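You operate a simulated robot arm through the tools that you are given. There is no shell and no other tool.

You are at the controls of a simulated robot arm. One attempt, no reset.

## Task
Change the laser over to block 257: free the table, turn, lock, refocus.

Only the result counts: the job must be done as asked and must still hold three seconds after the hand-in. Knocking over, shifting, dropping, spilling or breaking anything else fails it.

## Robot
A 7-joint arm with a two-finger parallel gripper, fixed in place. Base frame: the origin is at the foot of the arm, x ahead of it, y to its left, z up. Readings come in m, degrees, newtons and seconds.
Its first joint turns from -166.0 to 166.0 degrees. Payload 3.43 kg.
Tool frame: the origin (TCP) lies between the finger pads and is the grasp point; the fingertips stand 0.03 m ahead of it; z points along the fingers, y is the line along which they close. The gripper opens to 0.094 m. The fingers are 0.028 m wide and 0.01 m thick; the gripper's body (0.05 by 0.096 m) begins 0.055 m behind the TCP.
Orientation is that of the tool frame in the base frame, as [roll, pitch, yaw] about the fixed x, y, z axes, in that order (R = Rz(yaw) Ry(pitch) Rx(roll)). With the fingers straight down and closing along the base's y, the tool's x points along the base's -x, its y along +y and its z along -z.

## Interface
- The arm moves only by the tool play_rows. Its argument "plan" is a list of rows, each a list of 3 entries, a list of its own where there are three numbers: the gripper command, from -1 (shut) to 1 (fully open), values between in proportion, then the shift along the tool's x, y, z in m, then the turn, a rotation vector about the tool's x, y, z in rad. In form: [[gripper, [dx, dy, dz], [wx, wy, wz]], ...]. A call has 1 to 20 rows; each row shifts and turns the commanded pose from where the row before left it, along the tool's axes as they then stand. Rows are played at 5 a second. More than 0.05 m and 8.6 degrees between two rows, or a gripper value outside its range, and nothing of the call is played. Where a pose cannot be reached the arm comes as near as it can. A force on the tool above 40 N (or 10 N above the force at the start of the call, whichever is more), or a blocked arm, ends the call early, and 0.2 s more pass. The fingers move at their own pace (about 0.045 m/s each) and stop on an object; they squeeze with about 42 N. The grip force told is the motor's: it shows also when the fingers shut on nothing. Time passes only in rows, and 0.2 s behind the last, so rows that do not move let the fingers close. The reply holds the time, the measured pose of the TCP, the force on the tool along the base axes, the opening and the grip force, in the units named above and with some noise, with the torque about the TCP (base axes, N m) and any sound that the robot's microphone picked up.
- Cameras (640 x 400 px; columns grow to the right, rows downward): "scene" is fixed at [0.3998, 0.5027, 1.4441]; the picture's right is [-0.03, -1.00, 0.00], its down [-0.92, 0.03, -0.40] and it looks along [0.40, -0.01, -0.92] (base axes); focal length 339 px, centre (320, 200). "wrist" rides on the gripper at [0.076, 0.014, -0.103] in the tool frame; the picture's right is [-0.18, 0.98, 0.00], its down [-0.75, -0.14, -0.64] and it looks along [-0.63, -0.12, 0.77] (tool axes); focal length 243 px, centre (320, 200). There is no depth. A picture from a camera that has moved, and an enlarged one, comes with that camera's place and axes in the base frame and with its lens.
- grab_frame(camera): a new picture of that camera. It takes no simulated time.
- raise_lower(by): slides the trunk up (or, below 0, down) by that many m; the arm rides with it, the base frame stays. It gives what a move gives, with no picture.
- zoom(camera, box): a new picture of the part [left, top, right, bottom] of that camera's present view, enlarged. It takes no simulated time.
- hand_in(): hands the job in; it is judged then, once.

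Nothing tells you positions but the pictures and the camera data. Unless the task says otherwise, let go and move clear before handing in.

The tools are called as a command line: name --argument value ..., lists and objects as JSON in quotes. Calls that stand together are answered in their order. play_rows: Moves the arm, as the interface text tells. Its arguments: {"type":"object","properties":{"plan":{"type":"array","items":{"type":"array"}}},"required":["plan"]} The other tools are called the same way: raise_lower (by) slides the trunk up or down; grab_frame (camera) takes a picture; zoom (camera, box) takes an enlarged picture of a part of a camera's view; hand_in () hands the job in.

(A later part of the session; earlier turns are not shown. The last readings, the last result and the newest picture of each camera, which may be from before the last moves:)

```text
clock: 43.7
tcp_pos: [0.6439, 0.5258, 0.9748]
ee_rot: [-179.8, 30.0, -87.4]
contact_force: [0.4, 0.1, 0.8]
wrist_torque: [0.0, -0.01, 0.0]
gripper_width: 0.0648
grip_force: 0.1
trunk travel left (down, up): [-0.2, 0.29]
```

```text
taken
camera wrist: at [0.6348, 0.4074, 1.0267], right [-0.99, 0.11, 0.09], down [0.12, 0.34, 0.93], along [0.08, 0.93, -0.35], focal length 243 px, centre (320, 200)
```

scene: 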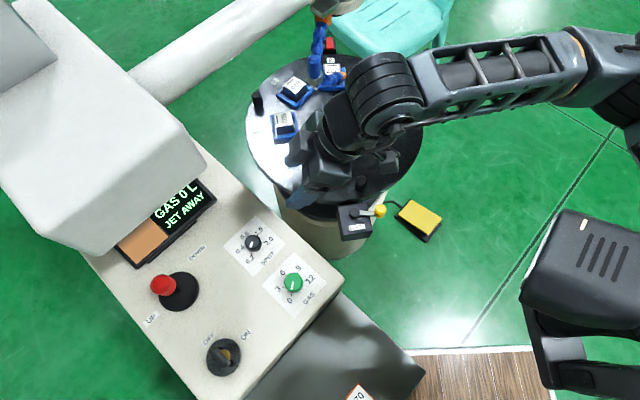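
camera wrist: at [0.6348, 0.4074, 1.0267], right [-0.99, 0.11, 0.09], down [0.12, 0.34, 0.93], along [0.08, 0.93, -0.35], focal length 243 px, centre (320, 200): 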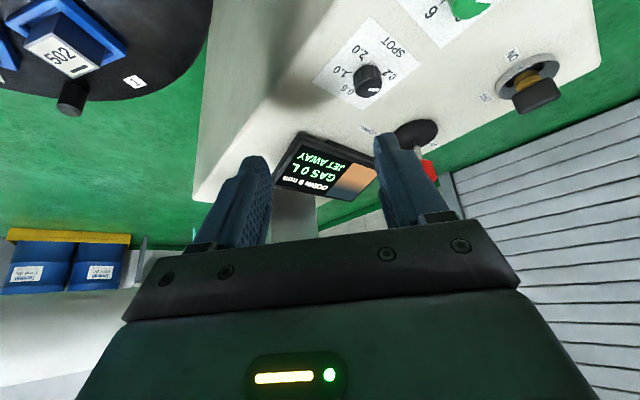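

From here the display is fully readable between the fingers, and the wrist has moved well clear. I'll tilt a little more and move to a point just short of the joystick knob.

play_rows --plan '[[0.38, [0, 0, 0], [0, -0.13, 0]], [0.38, [0, 0, 0], [0, -0.13, 0]], [0.38, [0, 0, 0], [0, -0.13, 0]], [0.38, [-0.0107, 0.021, 0.0291], [0, 0, 0]], [0.38, [-0.0107, 0.021, 0.0291], [0, 0, 0]], [0.38, [-0.0107, 0.021, 0.0291], [0, 0, 0]], [0.38, [-0.0107, 0.021, 0.0291], [0, 0, 0]]]'

grab_frame --camera "scene"

grab_frame --camera "wrist"

```text
clock: 45.3
tcp_pos: [0.5569, 0.6402, 0.9403]
ee_rot: [-179.8, 52.2, -87.4]
contact_force: [0.7, 0.1, 1.1]
wrist_torque: [0.07, 0.05, -0.04]
gripper_width: 0.0646
grip_force: 0.1
trunk travel left (down, up): [-0.2, 0.29]
```

```text
taken
```

scene: 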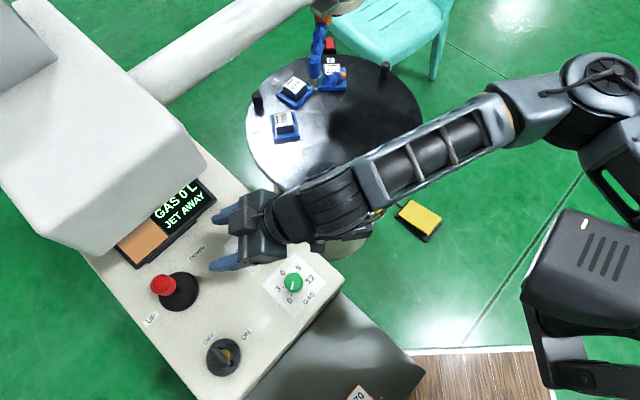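

```text
taken
camera wrist: at [0.5481, 0.5116, 0.9411], right [-0.99, 0.07, 0.14], down [0.14, -0.04, 0.99], along [0.08, 1.0, 0.03], focal length 243 px, centre (320, 200)
```

wrist: 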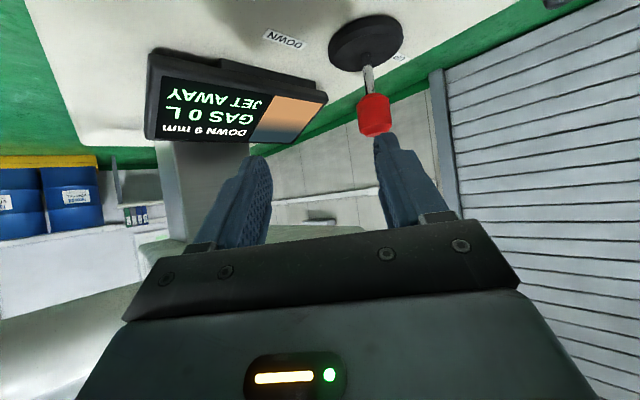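

From here I can see the joystick and the display together. I'll zoom in on both.

zoom --camera "wrist" --box '[250, 0, 450, 125]'

zoom --camera "wrist" --box '[140, 40, 340, 165]'

zoom --camera "wrist" --box '[0, 0, 640, 10]'

```text
3.20 times, centred on (350, 62) of wrist
camera zoom: at [0.5481, 0.5116, 0.9411], right [-0.99, 0.07, 0.14], down [0.14, -0.04, 0.99], along [0.08, 1.0, 0.03], focal length 776 px, centre (224, 640)
```

zoom: 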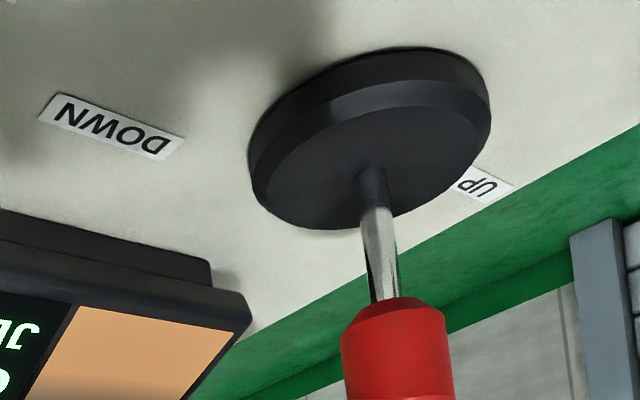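

```text
3.20 times, centred on (240, 102) of wrist
camera zoom: at [0.5481, 0.5116, 0.9411], right [-0.99, 0.07, 0.14], down [0.14, -0.04, 0.99], along [0.08, 1.0, 0.03], focal length 776 px, centre (576, 512)
```

zoom: 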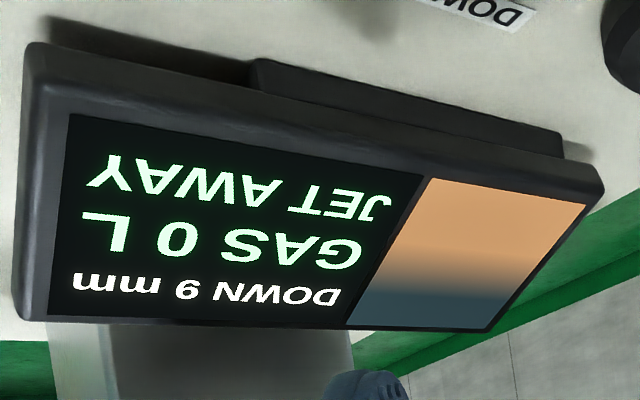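

```text
1.00 times, centred on (320, 5) of wrist (not enlarged: the box is as wide or as high as the picture)
camera zoom: at [0.5481, 0.5116, 0.9411], right [-0.99, 0.07, 0.14], down [0.14, -0.04, 0.99], along [0.08, 1.0, 0.03], focal length 243 px, centre (320, 395)
```

zoom: 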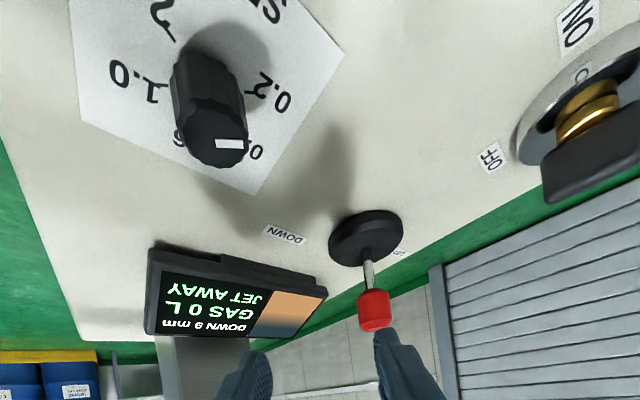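

The display shows "DOWN 9 mm", with a blurred edge in the camera panel. I'll line the open fingers up with the red knob.

play_rows --plan '[[0.38, [-0.0071, 0.0161, 0.0216], [0, 0, 0]], [0.38, [-0.0071, 0.0161, 0.0216], [0, 0, 0]], [0.38, [-0.0071, 0.0161, 0.0216], [0, 0, 0]]]'

grab_frame --camera "wrist"

grab_frame --camera "scene"

```text
clock: 46.1
tcp_pos: [0.5055, 0.702, 0.9163]
ee_rot: [-179.7, 52.2, -87.4]
contact_force: [0.2, -0.2, -0.4]
wrist_torque: [0.01, 0.03, -0.01]
gripper_width: 0.0648
grip_force: 0.1
trunk travel left (down, up): [-0.2, 0.29]
```

```text
taken
camera wrist: at [0.4966, 0.5734, 0.9186], right [-0.99, 0.07, 0.14], down [0.14, -0.04, 0.99], along [0.07, 1.0, 0.03], focal length 243 px, centre (320, 200)
```

wrist: 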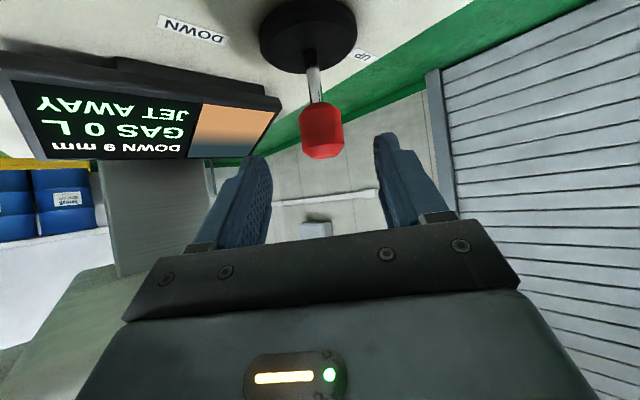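

```text
taken
```

scene: 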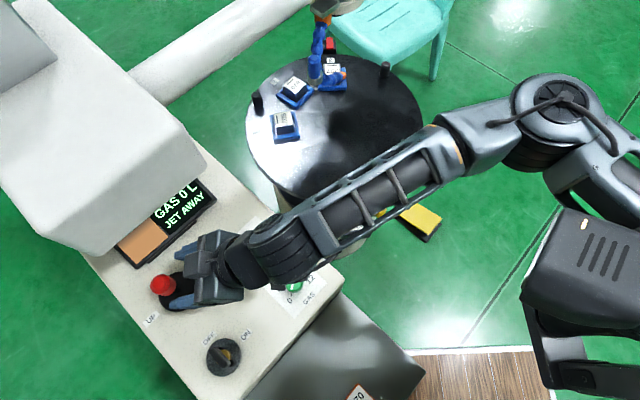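

The red knob is centred between the fingers and the display is in view. I'll advance so the fingers straddle the knob.

play_rows --plan '[[0.38, [0, 0, 0.025], [0, 0, 0]], [0.38, [0, 0, 0.025], [0, 0, 0]], [0.38, [0, 0, 0.02], [0, 0, 0]]]'

grab_frame --camera "wrist"

grab_frame --camera "scene"

```text
clock: 46.9
tcp_pos: [0.5025, 0.756, 0.8711]
ee_rot: [-179.8, 52.2, -87.4]
contact_force: [0.1, 0.7, 0.3]
wrist_torque: [-0.04, 0.0, -0.01]
gripper_width: 0.0647
grip_force: 0.2
trunk travel left (down, up): [-0.2, 0.29]
```

```text
taken
camera wrist: at [0.4943, 0.6273, 0.8743], right [-0.99, 0.07, 0.14], down [0.14, -0.04, 0.99], along [0.07, 1.0, 0.03], focal length 243 px, centre (320, 200)
```

wrist: 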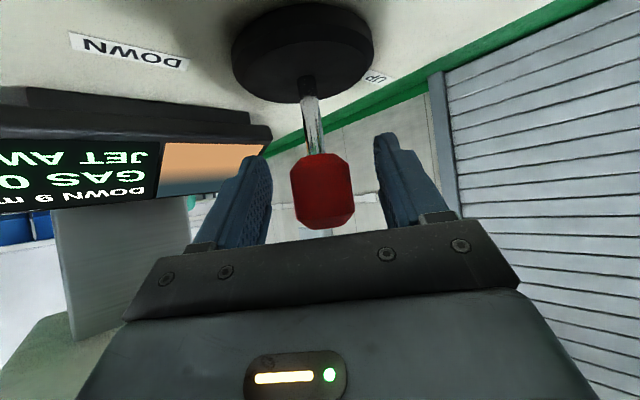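

```text
taken
```

scene: 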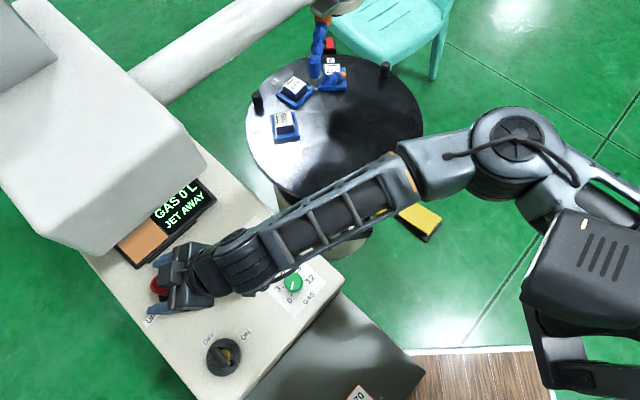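

The knob is straddled. I'll narrow the cage and make a small nudge toward DOWN, since the display says "DOWN 9 mm", and watch how it responds.

play_rows --plan '[[-0.1, [0, 0, 0], [0, 0, 0]], [-0.1, [0, 0, 0], [0, 0, 0]], [-0.1, [0.0054, -0.0081, -0.007], [0, 0, 0]]]'

zoom --camera "wrist" --box '[0, 0, 10, 400]'

grab_frame --camera "wrist"

```text
clock: 47.7
tcp_pos: [0.5102, 0.7488, 0.8721]
ee_rot: [-179.7, 52.2, -87.3]
contact_force: [-1.0, 0.5, 0.3]
wrist_torque: [0.04, -0.01, 0.0]
gripper_width: 0.0428
grip_force: 0.6
trunk travel left (down, up): [-0.2, 0.29]
```

```text
1.00 times, centred on (5, 200) of wrist (not enlarged: the box is as wide or as high as the picture)
camera zoom: at [0.5016, 0.619, 0.8755], right [-0.99, 0.07, 0.14], down [0.14, -0.04, 0.99], along [0.07, 1.0, 0.03], focal length 243 px, centre (635, 200)
```

zoom: 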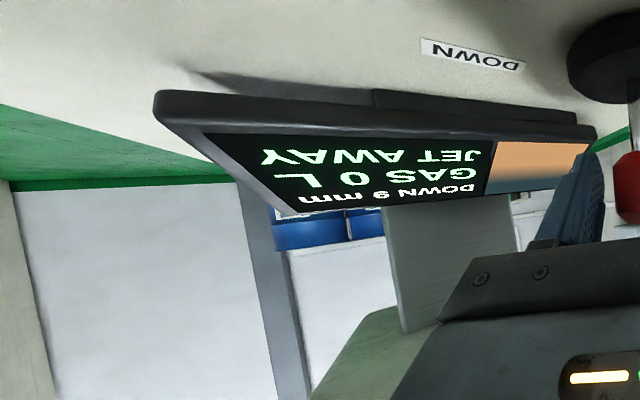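

```text
taken
camera wrist: at [0.5016, 0.619, 0.8755], right [-0.99, 0.07, 0.14], down [0.14, -0.04, 0.99], along [0.07, 1.0, 0.03], focal length 243 px, centre (320, 200)
```

wrist: 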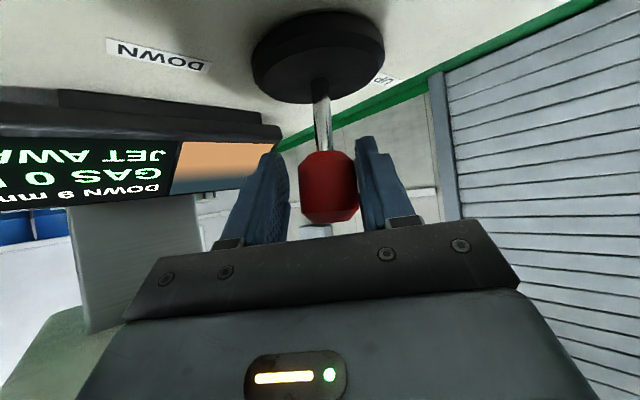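

Contact has just been made at about 1 N. I'll push a bit further toward DOWN and read the display.

play_rows --plan '[[-0.1, [0.0027, -0.0041, -0.0035], [0, 0, 0]]]'

zoom --camera "wrist" --box '[0, 0, 10, 400]'

```text
clock: 48.1
tcp_pos: [0.5152, 0.7431, 0.8726]
ee_rot: [-179.7, 52.2, -87.2]
contact_force: [-2.8, 0.8, 0.3]
wrist_torque: [0.06, -0.01, 0.03]
gripper_width: 0.044
grip_force: 1.5
trunk travel left (down, up): [-0.2, 0.29]
```

```text
1.00 times, centred on (5, 200) of wrist (not enlarged: the box is as wide or as high as the picture)
camera zoom: at [0.5063, 0.6148, 0.8759], right [-0.99, 0.07, 0.14], down [0.14, -0.04, 0.99], along [0.07, 1.0, 0.03], focal length 243 px, centre (635, 200)
```

zoom: 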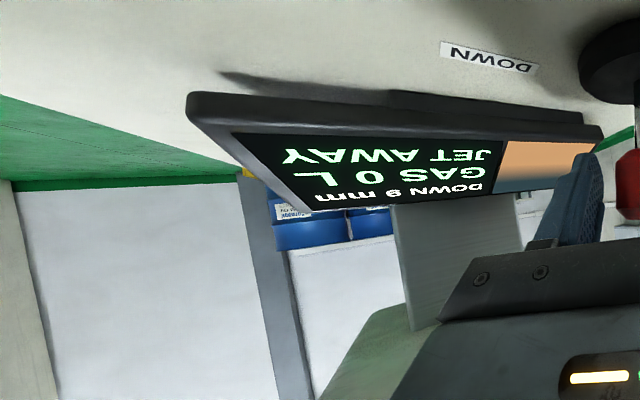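

play_rows --plan '[[-0.1, [0.0036, -0.0054, -0.0047], [0, 0, 0]]]'

zoom --camera "wrist" --box '[0, 0, 10, 400]'

grab_frame --camera "wrist"

```text
clock: 48.5
tcp_pos: [0.519, 0.7385, 0.8732]
ee_rot: [-179.8, 52.2, -87.3]
contact_force: [-5.6, -0.4, -0.8]
wrist_torque: [0.1, 0.04, 0.03]
gripper_width: 0.0451
grip_force: 2.9
trunk travel left (down, up): [-0.2, 0.29]
```

```text
1.00 times, centred on (5, 200) of wrist (not enlarged: the box is as wide or as high as the picture)
camera zoom: at [0.5114, 0.6091, 0.8756], right [-0.99, 0.07, 0.14], down [0.14, -0.04, 0.99], along [0.07, 1.0, 0.03], focal length 243 px, centre (635, 200)
```

zoom: 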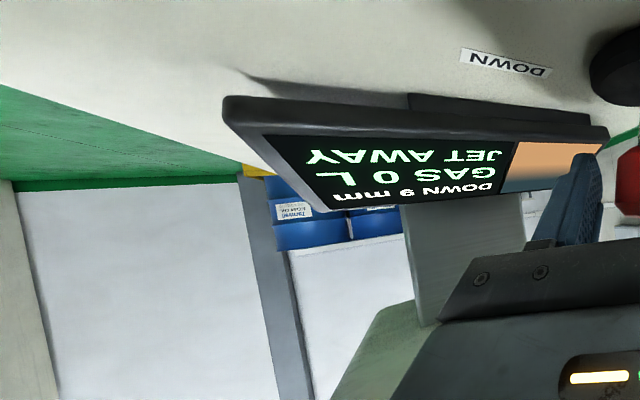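

```text
taken
camera wrist: at [0.5114, 0.6091, 0.8756], right [-0.99, 0.07, 0.14], down [0.14, -0.04, 0.99], along [0.07, 1.0, 0.03], focal length 243 px, centre (320, 200)
```

wrist: 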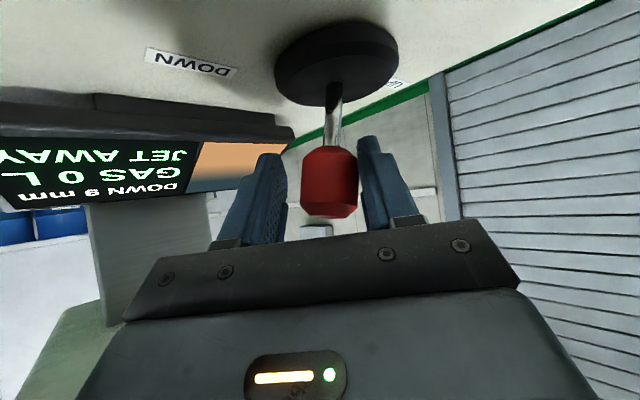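

play_rows --plan '[[-0.1, [0.0036, -0.0068, -0.0047], [0, 0, 0]], [-0.1, [0, 0, 0], [0, 0, 0]]]'

zoom --camera "wrist" --box '[0, 0, 10, 400]'

grab_frame --camera "wrist"

```text
clock: 49.1
tcp_pos: [0.5261, 0.7319, 0.8726]
ee_rot: [-179.8, 52.2, -87.2]
contact_force: [-13.0, 3.7, -2.0]
wrist_torque: [0.02, 0.11, 0.02]
gripper_width: 0.0496
grip_force: 6.3
trunk travel left (down, up): [-0.2, 0.29]
```

```text
1.00 times, centred on (5, 200) of wrist (not enlarged: the box is as wide or as high as the picture)
camera zoom: at [0.5184, 0.6036, 0.8751], right [-0.99, 0.07, 0.14], down [0.14, -0.04, 0.99], along [0.07, 1.0, 0.03], focal length 243 px, centre (635, 200)
```

zoom: 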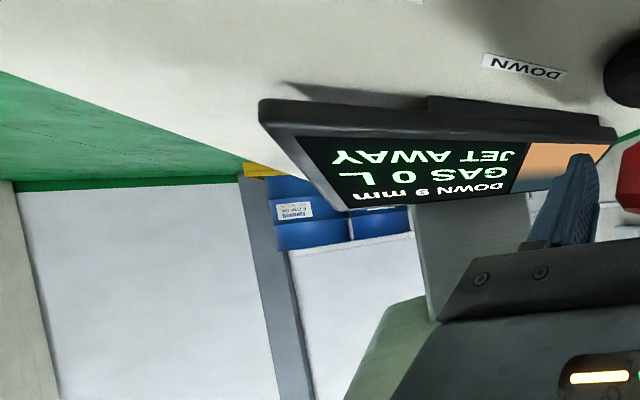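

```text
taken
camera wrist: at [0.5184, 0.6036, 0.8751], right [-0.99, 0.07, 0.14], down [0.14, -0.04, 0.99], along [0.07, 1.0, 0.03], focal length 243 px, centre (320, 200)
```

wrist: 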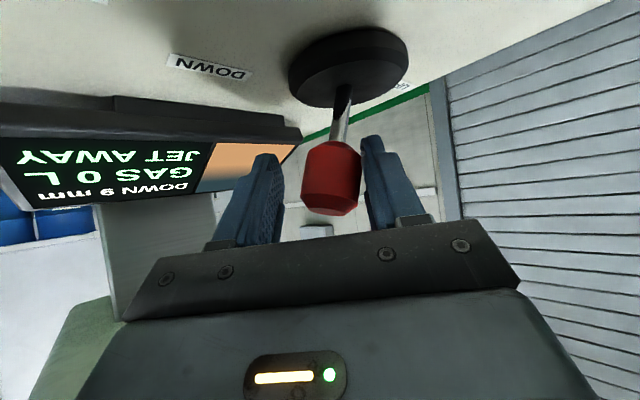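

zoom --camera "wrist" --box '[0, 100, 300, 230]'

zoom --camera "wrist" --box '[270, 10, 430, 230]'

```text
2.13 times, centred on (150, 165) of wrist
camera zoom: at [0.5184, 0.6036, 0.8751], right [-0.99, 0.07, 0.14], down [0.14, -0.04, 0.99], along [0.07, 1.0, 0.03], focal length 518 px, centre (683, 275)
```

zoom: 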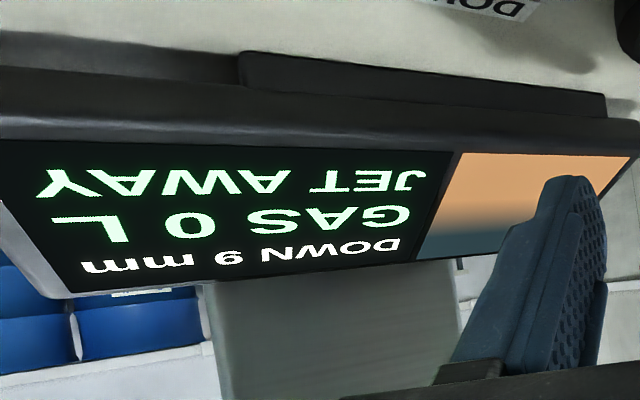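

```text
1.82 times, centred on (350, 120) of wrist
camera zoom: at [0.5184, 0.6036, 0.8751], right [-0.99, 0.07, 0.14], down [0.14, -0.04, 0.99], along [0.07, 1.0, 0.03], focal length 441 px, centre (266, 346)
```

zoom: 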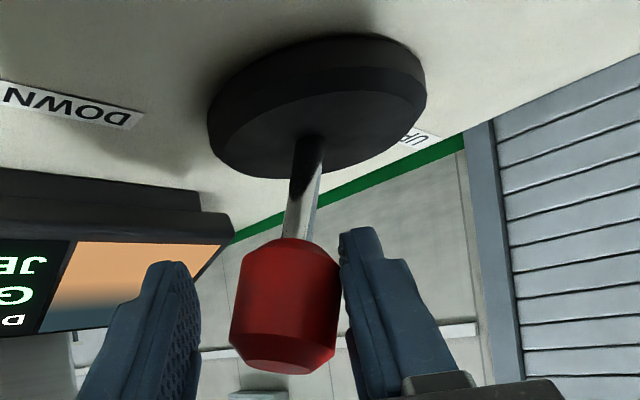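

Still 9 mm at about 10° of tilt, and the finger is yielding. I'll close on the knob for a firm hold, which will centre it and tilt it further toward DOWN.

play_rows --plan '[[-1, [0, 0, 0], [0, 0, 0]], [-1, [0, 0, 0], [0, 0, 0]]]'

zoom --camera "wrist" --box '[0, 0, 10, 400]'

grab_frame --camera "wrist"

```text
clock: 49.7
tcp_pos: [0.5211, 0.7327, 0.8721]
ee_rot: [179.9, 52.2, -87.0]
contact_force: [-38.1, -7.5, -2.2]
wrist_torque: [0.04, 0.59, 0.44]
gripper_width: 0.0374
grip_force: 37.2
trunk travel left (down, up): [-0.2, 0.29]
```

```text
1.00 times, centred on (5, 200) of wrist (not enlarged: the box is as wide or as high as the picture)
camera zoom: at [0.5138, 0.6032, 0.8752], right [-0.99, 0.06, 0.15], down [0.14, -0.04, 0.99], along [0.06, 1.0, 0.03], focal length 243 px, centre (635, 200)
```

zoom: 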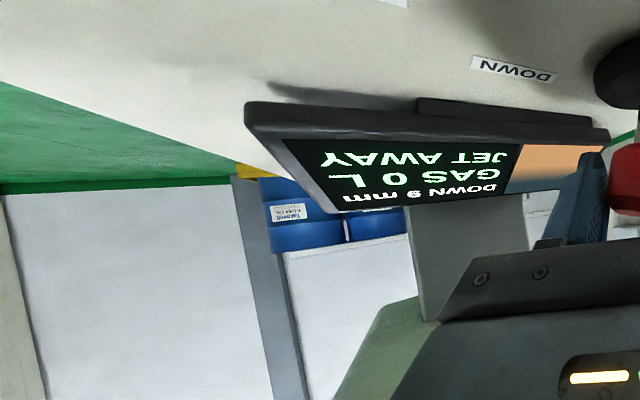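

```text
taken
camera wrist: at [0.5138, 0.6032, 0.8752], right [-0.99, 0.06, 0.15], down [0.14, -0.04, 0.99], along [0.06, 1.0, 0.03], focal length 243 px, centre (320, 200)
```

wrist: 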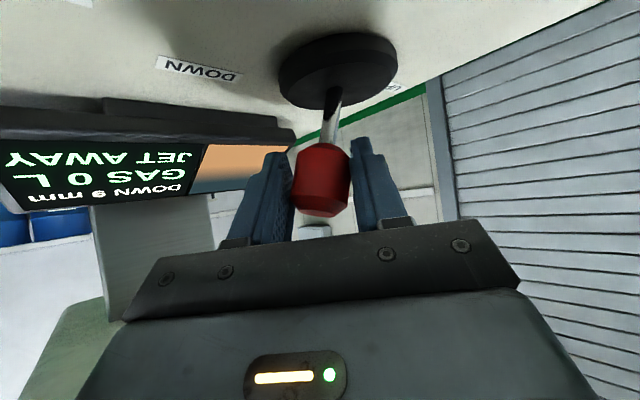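

The reading hasn't changed and the side load is high, so I'm probably pushing off the stick's axis. I'll relax and look at the stick's direction.

play_rows --plan '[[-0.1, [0, 0.004, 0], [0, 0, 0]], [-0.1, [-0.004, 0.006, 0.005], [0, 0, 0]], [-0.1, [-0.005, 0.008, 0.006], [0, 0, 0]]]'

grab_frame --camera "wrist"

zoom --camera "scene" --box '[100, 220, 240, 340]'

```text
clock: 50.5
tcp_pos: [0.5132, 0.7457, 0.8736]
ee_rot: [-179.4, 52.2, -87.3]
contact_force: [-0.6, 0.2, -0.8]
wrist_torque: [-0.02, -0.01, 0.0]
gripper_width: 0.0428
grip_force: 0.9
trunk travel left (down, up): [-0.2, 0.29]
```

```text
taken
camera wrist: at [0.5036, 0.6175, 0.8764], right [-0.99, 0.07, 0.14], down [0.14, -0.04, 0.99], along [0.08, 1.0, 0.03], focal length 243 px, centre (320, 200)
```

wrist: 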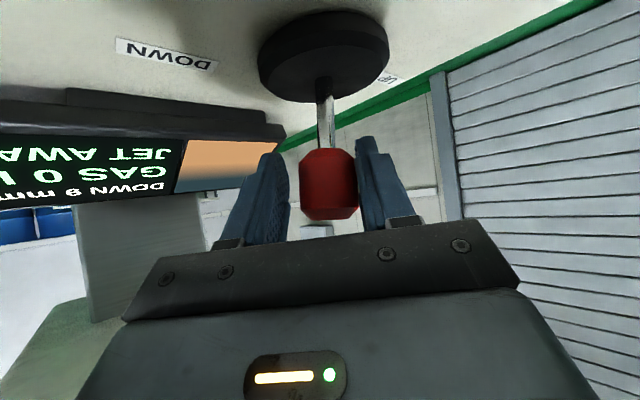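

```text
3.33 times, centred on (170, 280) of scene
camera zoom: at [0.3998, 0.5027, 1.4441], right [-0.03, -1.0, 0.0], down [-0.92, 0.03, -0.4], along [0.4, -0.01, -0.92], focal length 1129 px, centre (820, -67)
```

zoom: 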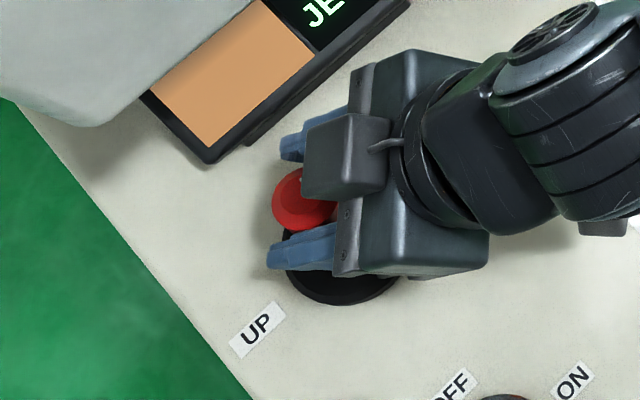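

The stick springs back to neutral. UP lies toward (−x, +y), so DOWN is diagonally (+x, −y). I'll grip the knob at neutral and move it along that diagonal.

play_rows --plan '[[0.0, [-0.0057, 0.0103, 0.0164], [0, 0, 0]], [-1, [0, 0, 0], [0, 0, 0]], [-1, [0, 0, 0], [0, 0, 0]]]'

grab_frame --camera "wrist"

```text
clock: 51.3
tcp_pos: [0.4995, 0.7624, 0.8682]
ee_rot: [-179.6, 52.1, -87.2]
contact_force: [10.4, 0.8, 4.3]
wrist_torque: [-0.39, -0.24, -0.05]
gripper_width: 0.0361
grip_force: 37.5
trunk travel left (down, up): [-0.2, 0.29]
```

```text
taken
camera wrist: at [0.4916, 0.6336, 0.8715], right [-0.99, 0.07, 0.14], down [0.14, -0.04, 0.99], along [0.08, 1.0, 0.03], focal length 243 px, centre (320, 200)
```

wrist: 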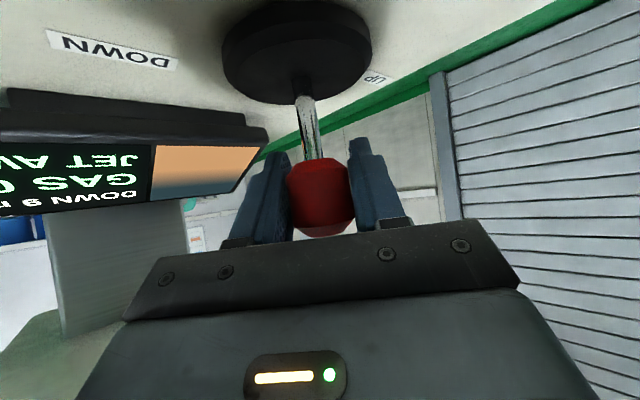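

Gripped, slightly on the UP side of neutral. Now I'll move along the DOWN diagonal in small steps.

play_rows --plan '[[-1, [0.0027, -0.0041, -0.0035], [0, 0, 0]], [-1, [0.0027, -0.0041, -0.0035], [0, 0, 0]], [-1, [0.0027, -0.0041, -0.0035], [0, 0, 0]]]'

zoom --camera "wrist" --box '[0, 0, 10, 400]'

grab_frame --camera "wrist"

```text
clock: 52.1
tcp_pos: [0.5089, 0.7496, 0.8676]
ee_rot: [-179.9, 52.2, -87.2]
contact_force: [-2.3, 19.5, -0.3]
wrist_torque: [0.8, 0.4, -0.01]
gripper_width: 0.0358
grip_force: 44.8
trunk travel left (down, up): [-0.2, 0.29]
```

```text
1.00 times, centred on (5, 200) of wrist (not enlarged: the box is as wide or as high as the picture)
camera zoom: at [0.5003, 0.6215, 0.8706], right [-0.99, 0.07, 0.14], down [0.14, -0.04, 0.99], along [0.07, 1.0, 0.03], focal length 243 px, centre (635, 200)
```

zoom: 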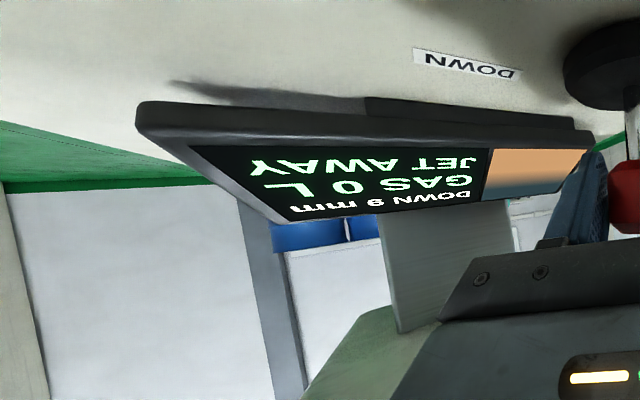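

```text
taken
camera wrist: at [0.5003, 0.6215, 0.8706], right [-0.99, 0.07, 0.14], down [0.14, -0.04, 0.99], along [0.07, 1.0, 0.03], focal length 243 px, centre (320, 200)
```

wrist: 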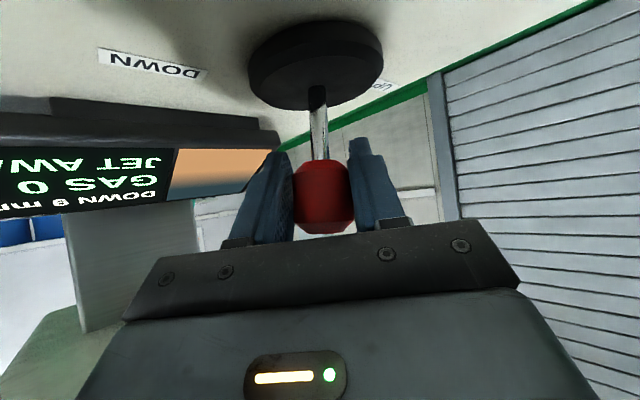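

play_rows --plan '[[-1, [0, -0.004, 0], [0, 0, 0]], [-1, [0, -0.004, 0], [0, 0, 0]], [-1, [0, 0, 0], [0, 0, 0]], [-1, [0, 0, 0], [0, 0, 0]]]'

zoom --camera "wrist" --box '[0, 0, 10, 400]'

grab_frame --camera "wrist"

```text
clock: 52.8
tcp_pos: [0.5095, 0.7475, 0.8673]
ee_rot: [179.6, 52.3, -87.0]
contact_force: [-5.7, -7.2, 4.8]
wrist_torque: [-0.21, 0.04, 0.04]
gripper_width: 0.0358
grip_force: 45.4
trunk travel left (down, up): [-0.2, 0.29]
stopped in row 3: the force on the tool passed its limit at 42 N (the readings are from after the stop); the commanded pose is now the measured one
```

```text
1.00 times, centred on (5, 200) of wrist (not enlarged: the box is as wide or as high as the picture)
camera zoom: at [0.5031, 0.6198, 0.8703], right [-0.99, 0.05, 0.15], down [0.15, -0.04, 0.99], along [0.06, 1.0, 0.03], focal length 243 px, centre (635, 200)
```

zoom: 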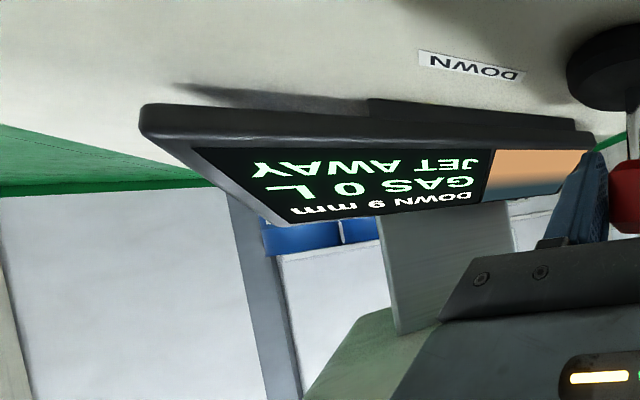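

```text
taken
camera wrist: at [0.5031, 0.6198, 0.8703], right [-0.99, 0.05, 0.15], down [0.15, -0.04, 0.99], along [0.06, 1.0, 0.03], focal length 243 px, centre (320, 200)
```

wrist: 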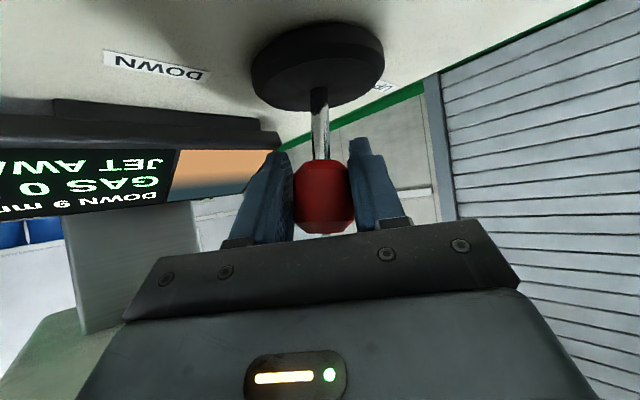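

The knob seems to pivot on a single axis along that diagonal, and holding my tool at a fixed tilt adds resistance. I'll release, re-grip at neutral, and then rotate the tool together with the stick about its base.

play_rows --plan '[[0.2, [0, 0, 0], [0, 0, 0]], [0.2, [-0.0035, 0.006, 0.0095], [0, 0, 0]], [0.2, [0, 0, 0], [0, 0, 0]]]'

grab_frame --camera "wrist"

zoom --camera "wrist" --box '[220, 0, 420, 240]'

zoom --camera "scene" --box '[100, 220, 240, 340]'

```text
clock: 53.6
tcp_pos: [0.5062, 0.7581, 0.8638]
ee_rot: [179.7, 52.2, -86.9]
contact_force: [0.8, 1.0, -0.2]
wrist_torque: [0.02, -0.02, 0.03]
gripper_width: 0.0564
grip_force: 0.0
trunk travel left (down, up): [-0.2, 0.29]
```

```text
taken
camera wrist: at [0.498, 0.6302, 0.8665], right [-0.99, 0.06, 0.15], down [0.15, -0.04, 0.99], along [0.06, 1.0, 0.03], focal length 243 px, centre (320, 200)
```

wrist: 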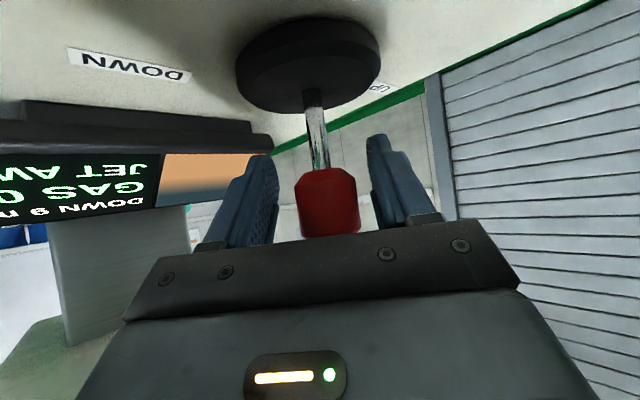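

```text
1.67 times, centred on (320, 120) of wrist
camera zoom: at [0.498, 0.6302, 0.8665], right [-0.99, 0.06, 0.15], down [0.15, -0.04, 0.99], along [0.06, 1.0, 0.03], focal length 404 px, centre (320, 333)
```

zoom: 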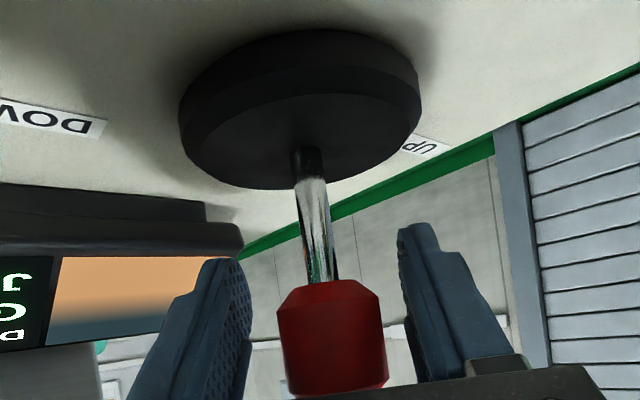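

```text
3.33 times, centred on (170, 280) of scene
camera zoom: at [0.3998, 0.5027, 1.4441], right [-0.03, -1.0, 0.0], down [-0.92, 0.03, -0.4], along [0.4, -0.01, -0.92], focal length 1129 px, centre (820, -67)
```

zoom: 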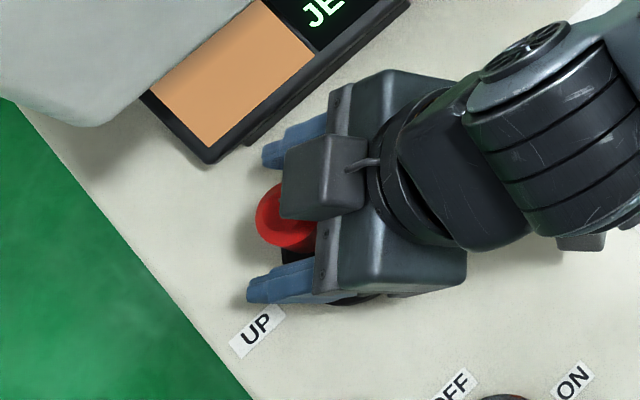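

The stick is vertical at neutral, with the knob centre at about [0.503, 0.767, 0.874]. I'll centre the fingers on it and grip.

play_rows --plan '[[0.2, [-0.0135, 0.003, 0.001], [0, 0, 0]], [-1, [0, 0, 0], [0, 0, 0]], [-1, [0, 0, 0], [0, 0, 0]]]'

grab_frame --camera "wrist"

```text
clock: 54.4
tcp_pos: [0.5033, 0.7657, 0.8714]
ee_rot: [179.5, 51.9, -87.4]
contact_force: [-4.5, -6.2, -4.1]
wrist_torque: [-0.24, 0.09, 0.05]
gripper_width: 0.0358
grip_force: 29.5
trunk travel left (down, up): [-0.2, 0.29]
```

```text
taken
camera wrist: at [0.4967, 0.6373, 0.875], right [-0.99, 0.06, 0.15], down [0.15, -0.03, 0.99], along [0.07, 1.0, 0.02], focal length 243 px, centre (320, 200)
```

wrist: 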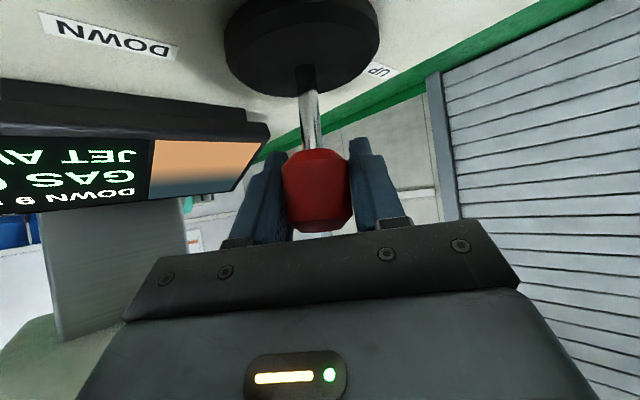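

Gripped near neutral with low forces. Next I'll rotate the tool together with the stick toward DOWN in 4° steps.

play_rows --plan '[[-1, [0.00265, -0.00396, -0.00342], [-0.0289, -0.0515, 0.0372]], [-1, [0.00265, -0.00396, -0.00342], [-0.0289, -0.0515, 0.0372]]]'

zoom --camera "wrist" --box '[0, 0, 10, 400]'

grab_frame --camera "wrist"

```text
clock: 55.0
tcp_pos: [0.5098, 0.7619, 0.8725]
ee_rot: [169.6, 57.8, -95.2]
contact_force: [8.2, 17.1, -17.4]
wrist_torque: [0.73, -0.24, 0.08]
gripper_width: 0.0356
grip_force: 45.2
trunk travel left (down, up): [-0.2, 0.29]
```

```text
1.00 times, centred on (5, 200) of wrist (not enlarged: the box is as wide or as high as the picture)
camera zoom: at [0.502, 0.633, 0.8644], right [-0.97, 0.04, 0.25], down [0.24, -0.13, 0.96], along [0.07, 0.99, 0.12], focal length 243 px, centre (635, 200)
```

zoom: 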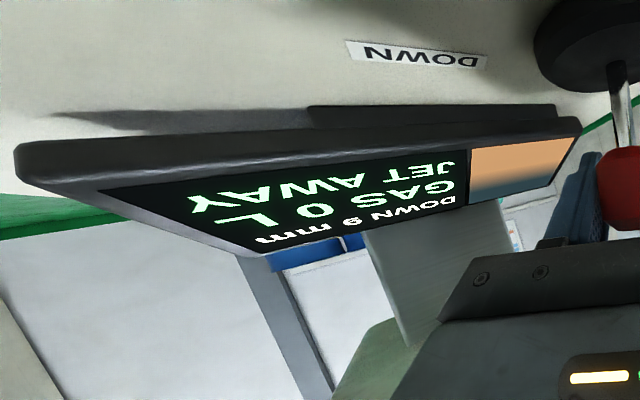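

```text
taken
camera wrist: at [0.502, 0.633, 0.8644], right [-0.97, 0.04, 0.25], down [0.24, -0.13, 0.96], along [0.07, 0.99, 0.12], focal length 243 px, centre (320, 200)
```

wrist: 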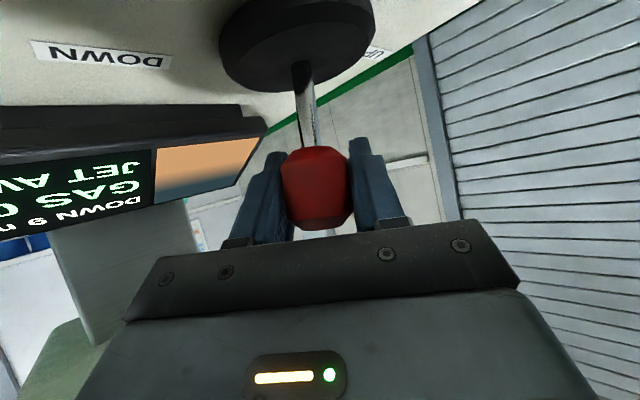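

The reading hasn't changed. I'll release, restore the tool's orientation, and try a caged push held for longer, in case the drive is slow.

play_rows --plan '[[0.1, [0, 0, 0], [0, 0, 0]], [0.1, [0, 0, 0], [0.0289, 0.0515, -0.0372]], [0.1, [0, 0, 0], [0.0289, 0.0515, -0.0372]], [0.1, [-0.0053, 0.0079, 0.0068], [0, 0, 0]]]'

grab_frame --camera "wrist"

grab_frame --camera "scene"

```text
clock: 56.0
tcp_pos: [0.5135, 0.7634, 0.8728]
ee_rot: [179.6, 52.3, -87.9]
contact_force: [-2.8, -0.6, 0.6]
wrist_torque: [-0.02, 0.03, -0.01]
gripper_width: 0.0529
grip_force: 0.9
trunk travel left (down, up): [-0.2, 0.29]
```

```text
taken
camera wrist: at [0.5042, 0.6355, 0.8758], right [-0.99, 0.07, 0.15], down [0.15, -0.04, 0.99], along [0.08, 1.0, 0.03], focal length 243 px, centre (320, 200)
```

wrist: 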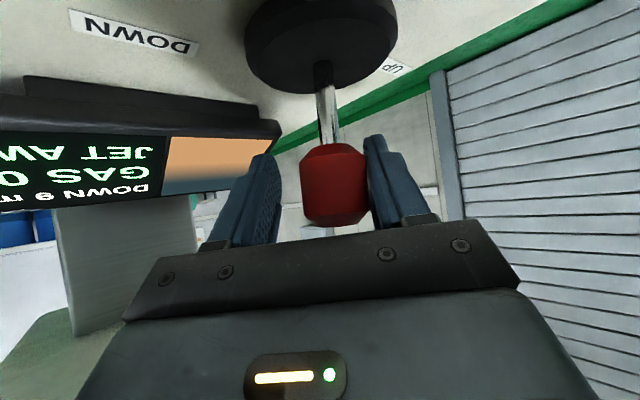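

```text
taken
```

scene: 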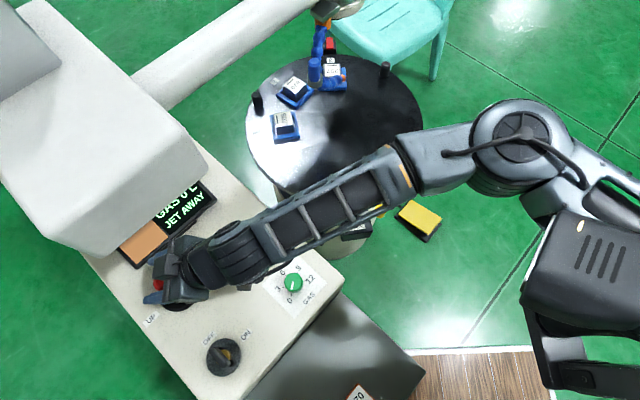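

The hood and jet look slightly shifted in the scene, so the head may have moved. I'll compare closely.

zoom --camera "scene" --box '[270, 0, 410, 88]'

zoom --camera "scene" --box '[90, 160, 250, 260]'

zoom --camera "wrist" --box '[0, 0, 10, 400]'

```text
4.55 times, centred on (340, 44) of scene
camera zoom: at [0.3998, 0.5027, 1.4441], right [-0.03, -1.0, 0.0], down [-0.92, 0.03, -0.4], along [0.4, -0.01, -0.92], focal length 1539 px, centre (229, 909)
```

zoom: 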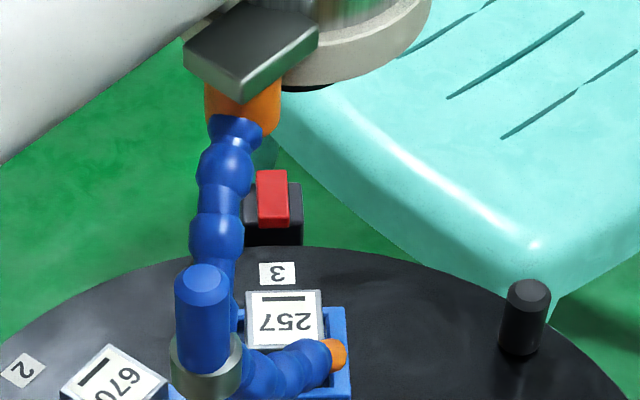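

```text
4.00 times, centred on (170, 210) of scene
camera zoom: at [0.3998, 0.5027, 1.4441], right [-0.03, -1.0, 0.0], down [-0.92, 0.03, -0.4], along [0.4, -0.01, -0.92], focal length 1354 px, centre (920, 160)
```

zoom: 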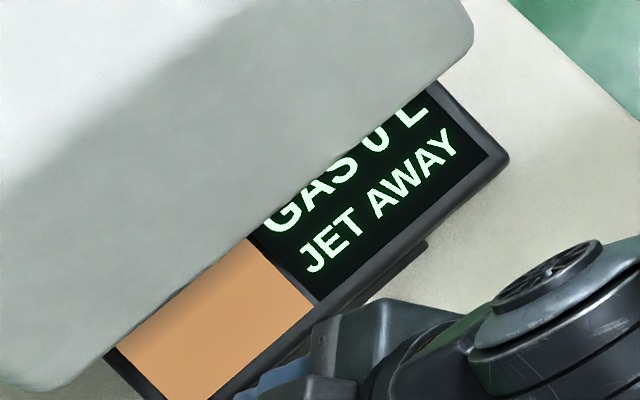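

```text
1.00 times, centred on (5, 200) of wrist (not enlarged: the box is as wide or as high as the picture)
camera zoom: at [0.5042, 0.6355, 0.8758], right [-0.99, 0.07, 0.15], down [0.15, -0.04, 0.99], along [0.08, 1.0, 0.03], focal length 243 px, centre (635, 200)
```

zoom: 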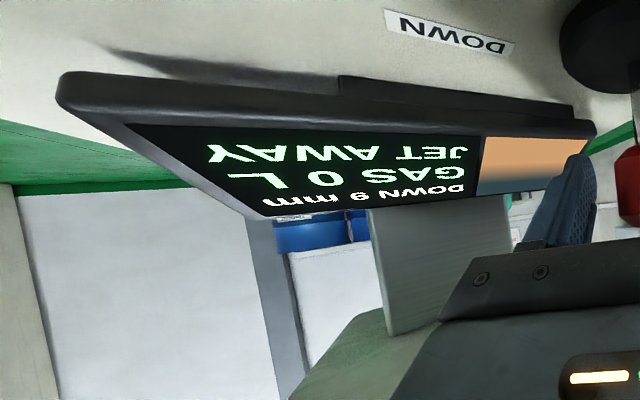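

The head did move down by several mm. I'll zoom into the digit on the display, remembering the view is upside down.

zoom --camera "wrist" --box '[0, 90, 280, 215]'

zoom --camera "wrist" --box '[0, 120, 120, 215]'

```text
2.29 times, centred on (140, 152) of wrist
camera zoom: at [0.5042, 0.6355, 0.8758], right [-0.99, 0.07, 0.15], down [0.15, -0.04, 0.99], along [0.08, 1.0, 0.03], focal length 555 px, centre (731, 309)
```

zoom: 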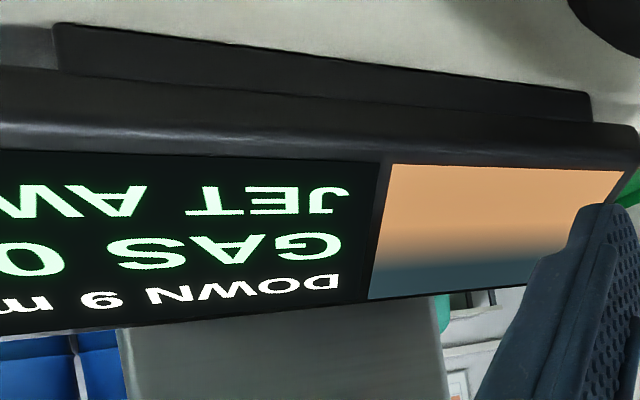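

```text
4.21 times, centred on (60, 168) of wrist
camera zoom: at [0.5042, 0.6355, 0.8758], right [-0.99, 0.07, 0.15], down [0.15, -0.04, 0.99], along [0.08, 1.0, 0.03], focal length 1022 px, centre (1415, 337)
```

zoom: 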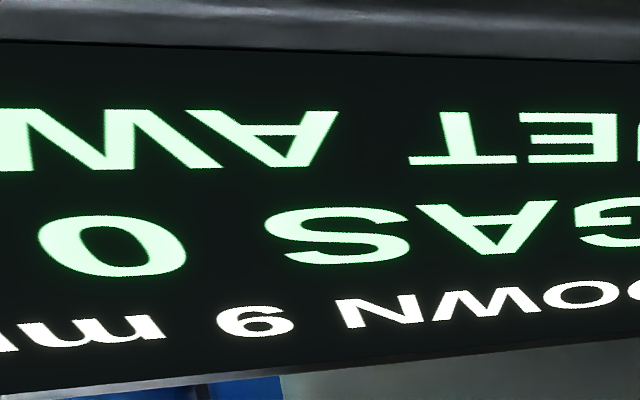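

play_rows --plan '[[0.2, [0, 0.0085, 0], [0, 0, 0]], [0.2, [0, 0, 0], [0, 0, 0]]]'

zoom --camera "scene" --box '[270, 0, 410, 88]'

grab_frame --camera "wrist"

zoom --camera "wrist" --box '[0, 90, 280, 215]'

```text
clock: 56.6
tcp_pos: [0.5052, 0.7621, 0.872]
ee_rot: [179.7, 52.2, -88.0]
contact_force: [0.1, 0.4, 0.0]
wrist_torque: [0.01, 0.0, 0.03]
gripper_width: 0.0565
grip_force: 0.0
trunk travel left (down, up): [-0.2, 0.29]
```

```text
4.55 times, centred on (340, 44) of scene
camera zoom: at [0.3998, 0.5027, 1.4441], right [-0.03, -1.0, 0.0], down [-0.92, 0.03, -0.4], along [0.4, -0.01, -0.92], focal length 1539 px, centre (229, 909)
```

zoom: 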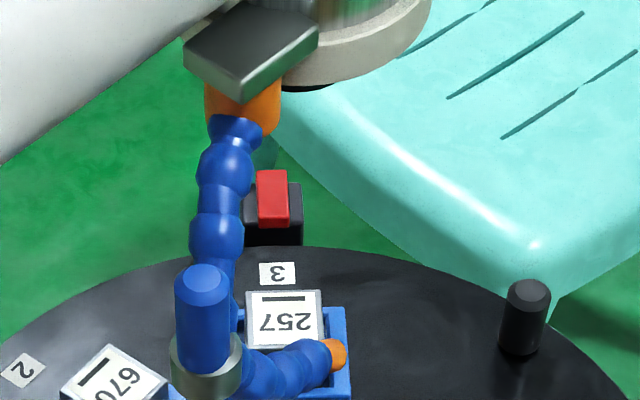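

```text
taken
camera wrist: at [0.4971, 0.6349, 0.8752], right [-0.99, 0.07, 0.15], down [0.15, -0.04, 0.99], along [0.08, 1.0, 0.03], focal length 243 px, centre (320, 200)
```

wrist: 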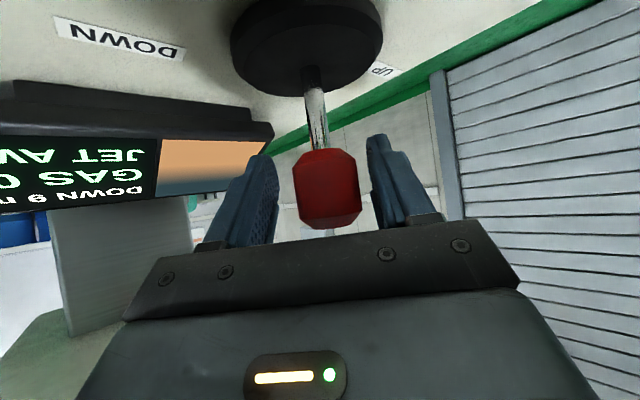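

```text
2.29 times, centred on (140, 152) of wrist
camera zoom: at [0.4971, 0.6349, 0.8752], right [-0.99, 0.07, 0.15], down [0.15, -0.04, 0.99], along [0.08, 1.0, 0.03], focal length 555 px, centre (731, 309)
```

zoom: 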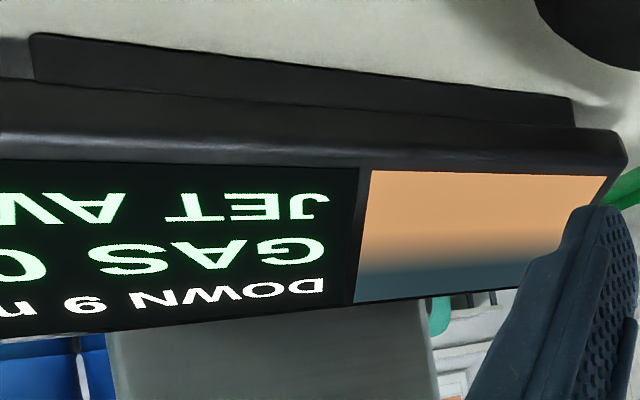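

Comparing pictures, the head did come down about 8 mm during the earlier caged push. The on-screen edge also looks a little sharper, so the "9" is probably capped. I'll repeat that caged push toward DOWN and check.

play_rows --plan '[[-0.1, [0, 0, 0], [0, 0, 0]], [-0.1, [0, 0, 0], [0, 0, 0]], [-0.1, [0.0054, -0.0081, -0.007], [0, 0, 0]], [-0.1, [0.0054, -0.0081, -0.007], [0, 0, 0]], [-0.1, [0.002, -0.006, -0.003], [0, 0, 0]]]'

grab_frame --camera "wrist"

zoom --camera "wrist" --box '[0, 90, 280, 215]'

zoom --camera "scene" --box '[270, 0, 410, 88]'

```text
clock: 57.8
tcp_pos: [0.5142, 0.7478, 0.873]
ee_rot: [179.6, 52.3, -87.0]
contact_force: [-4.7, -0.2, 1.5]
wrist_torque: [0.05, 0.09, 0.02]
gripper_width: 0.0448
grip_force: 2.1
trunk travel left (down, up): [-0.2, 0.29]
```

```text
taken
camera wrist: at [0.5081, 0.6191, 0.8763], right [-0.99, 0.05, 0.15], down [0.15, -0.04, 0.99], along [0.06, 1.0, 0.03], focal length 243 px, centre (320, 200)
```

wrist: 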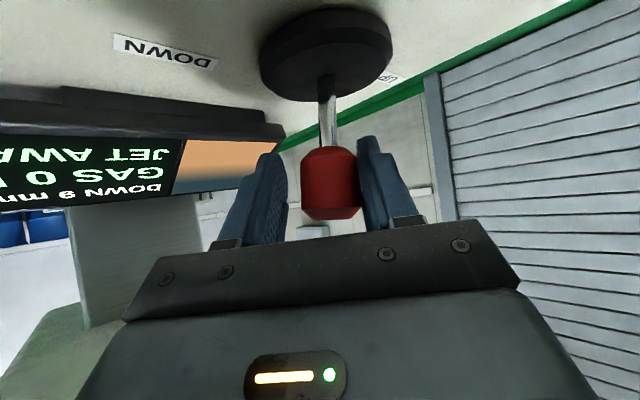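

```text
2.29 times, centred on (140, 152) of wrist
camera zoom: at [0.5081, 0.6191, 0.8763], right [-0.99, 0.05, 0.15], down [0.15, -0.04, 0.99], along [0.06, 1.0, 0.03], focal length 555 px, centre (731, 309)
```

zoom: 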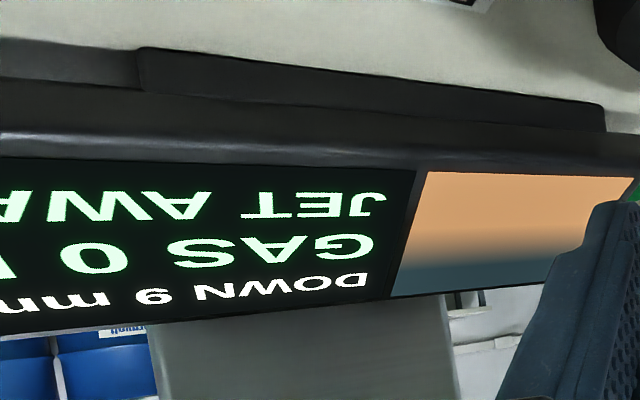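

```text
4.55 times, centred on (340, 44) of scene
camera zoom: at [0.3998, 0.5027, 1.4441], right [-0.03, -1.0, 0.0], down [-0.92, 0.03, -0.4], along [0.4, -0.01, -0.92], focal length 1539 px, centre (229, 909)
```

zoom: 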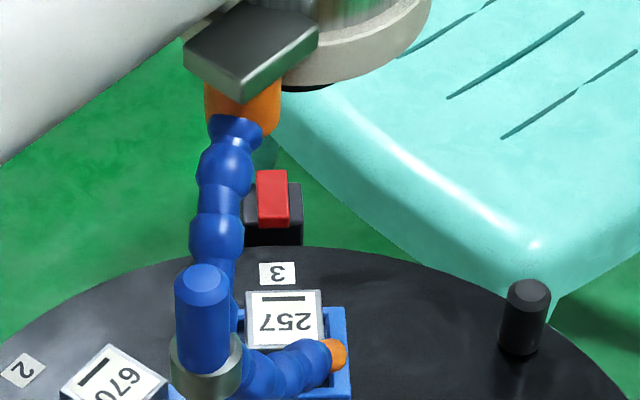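

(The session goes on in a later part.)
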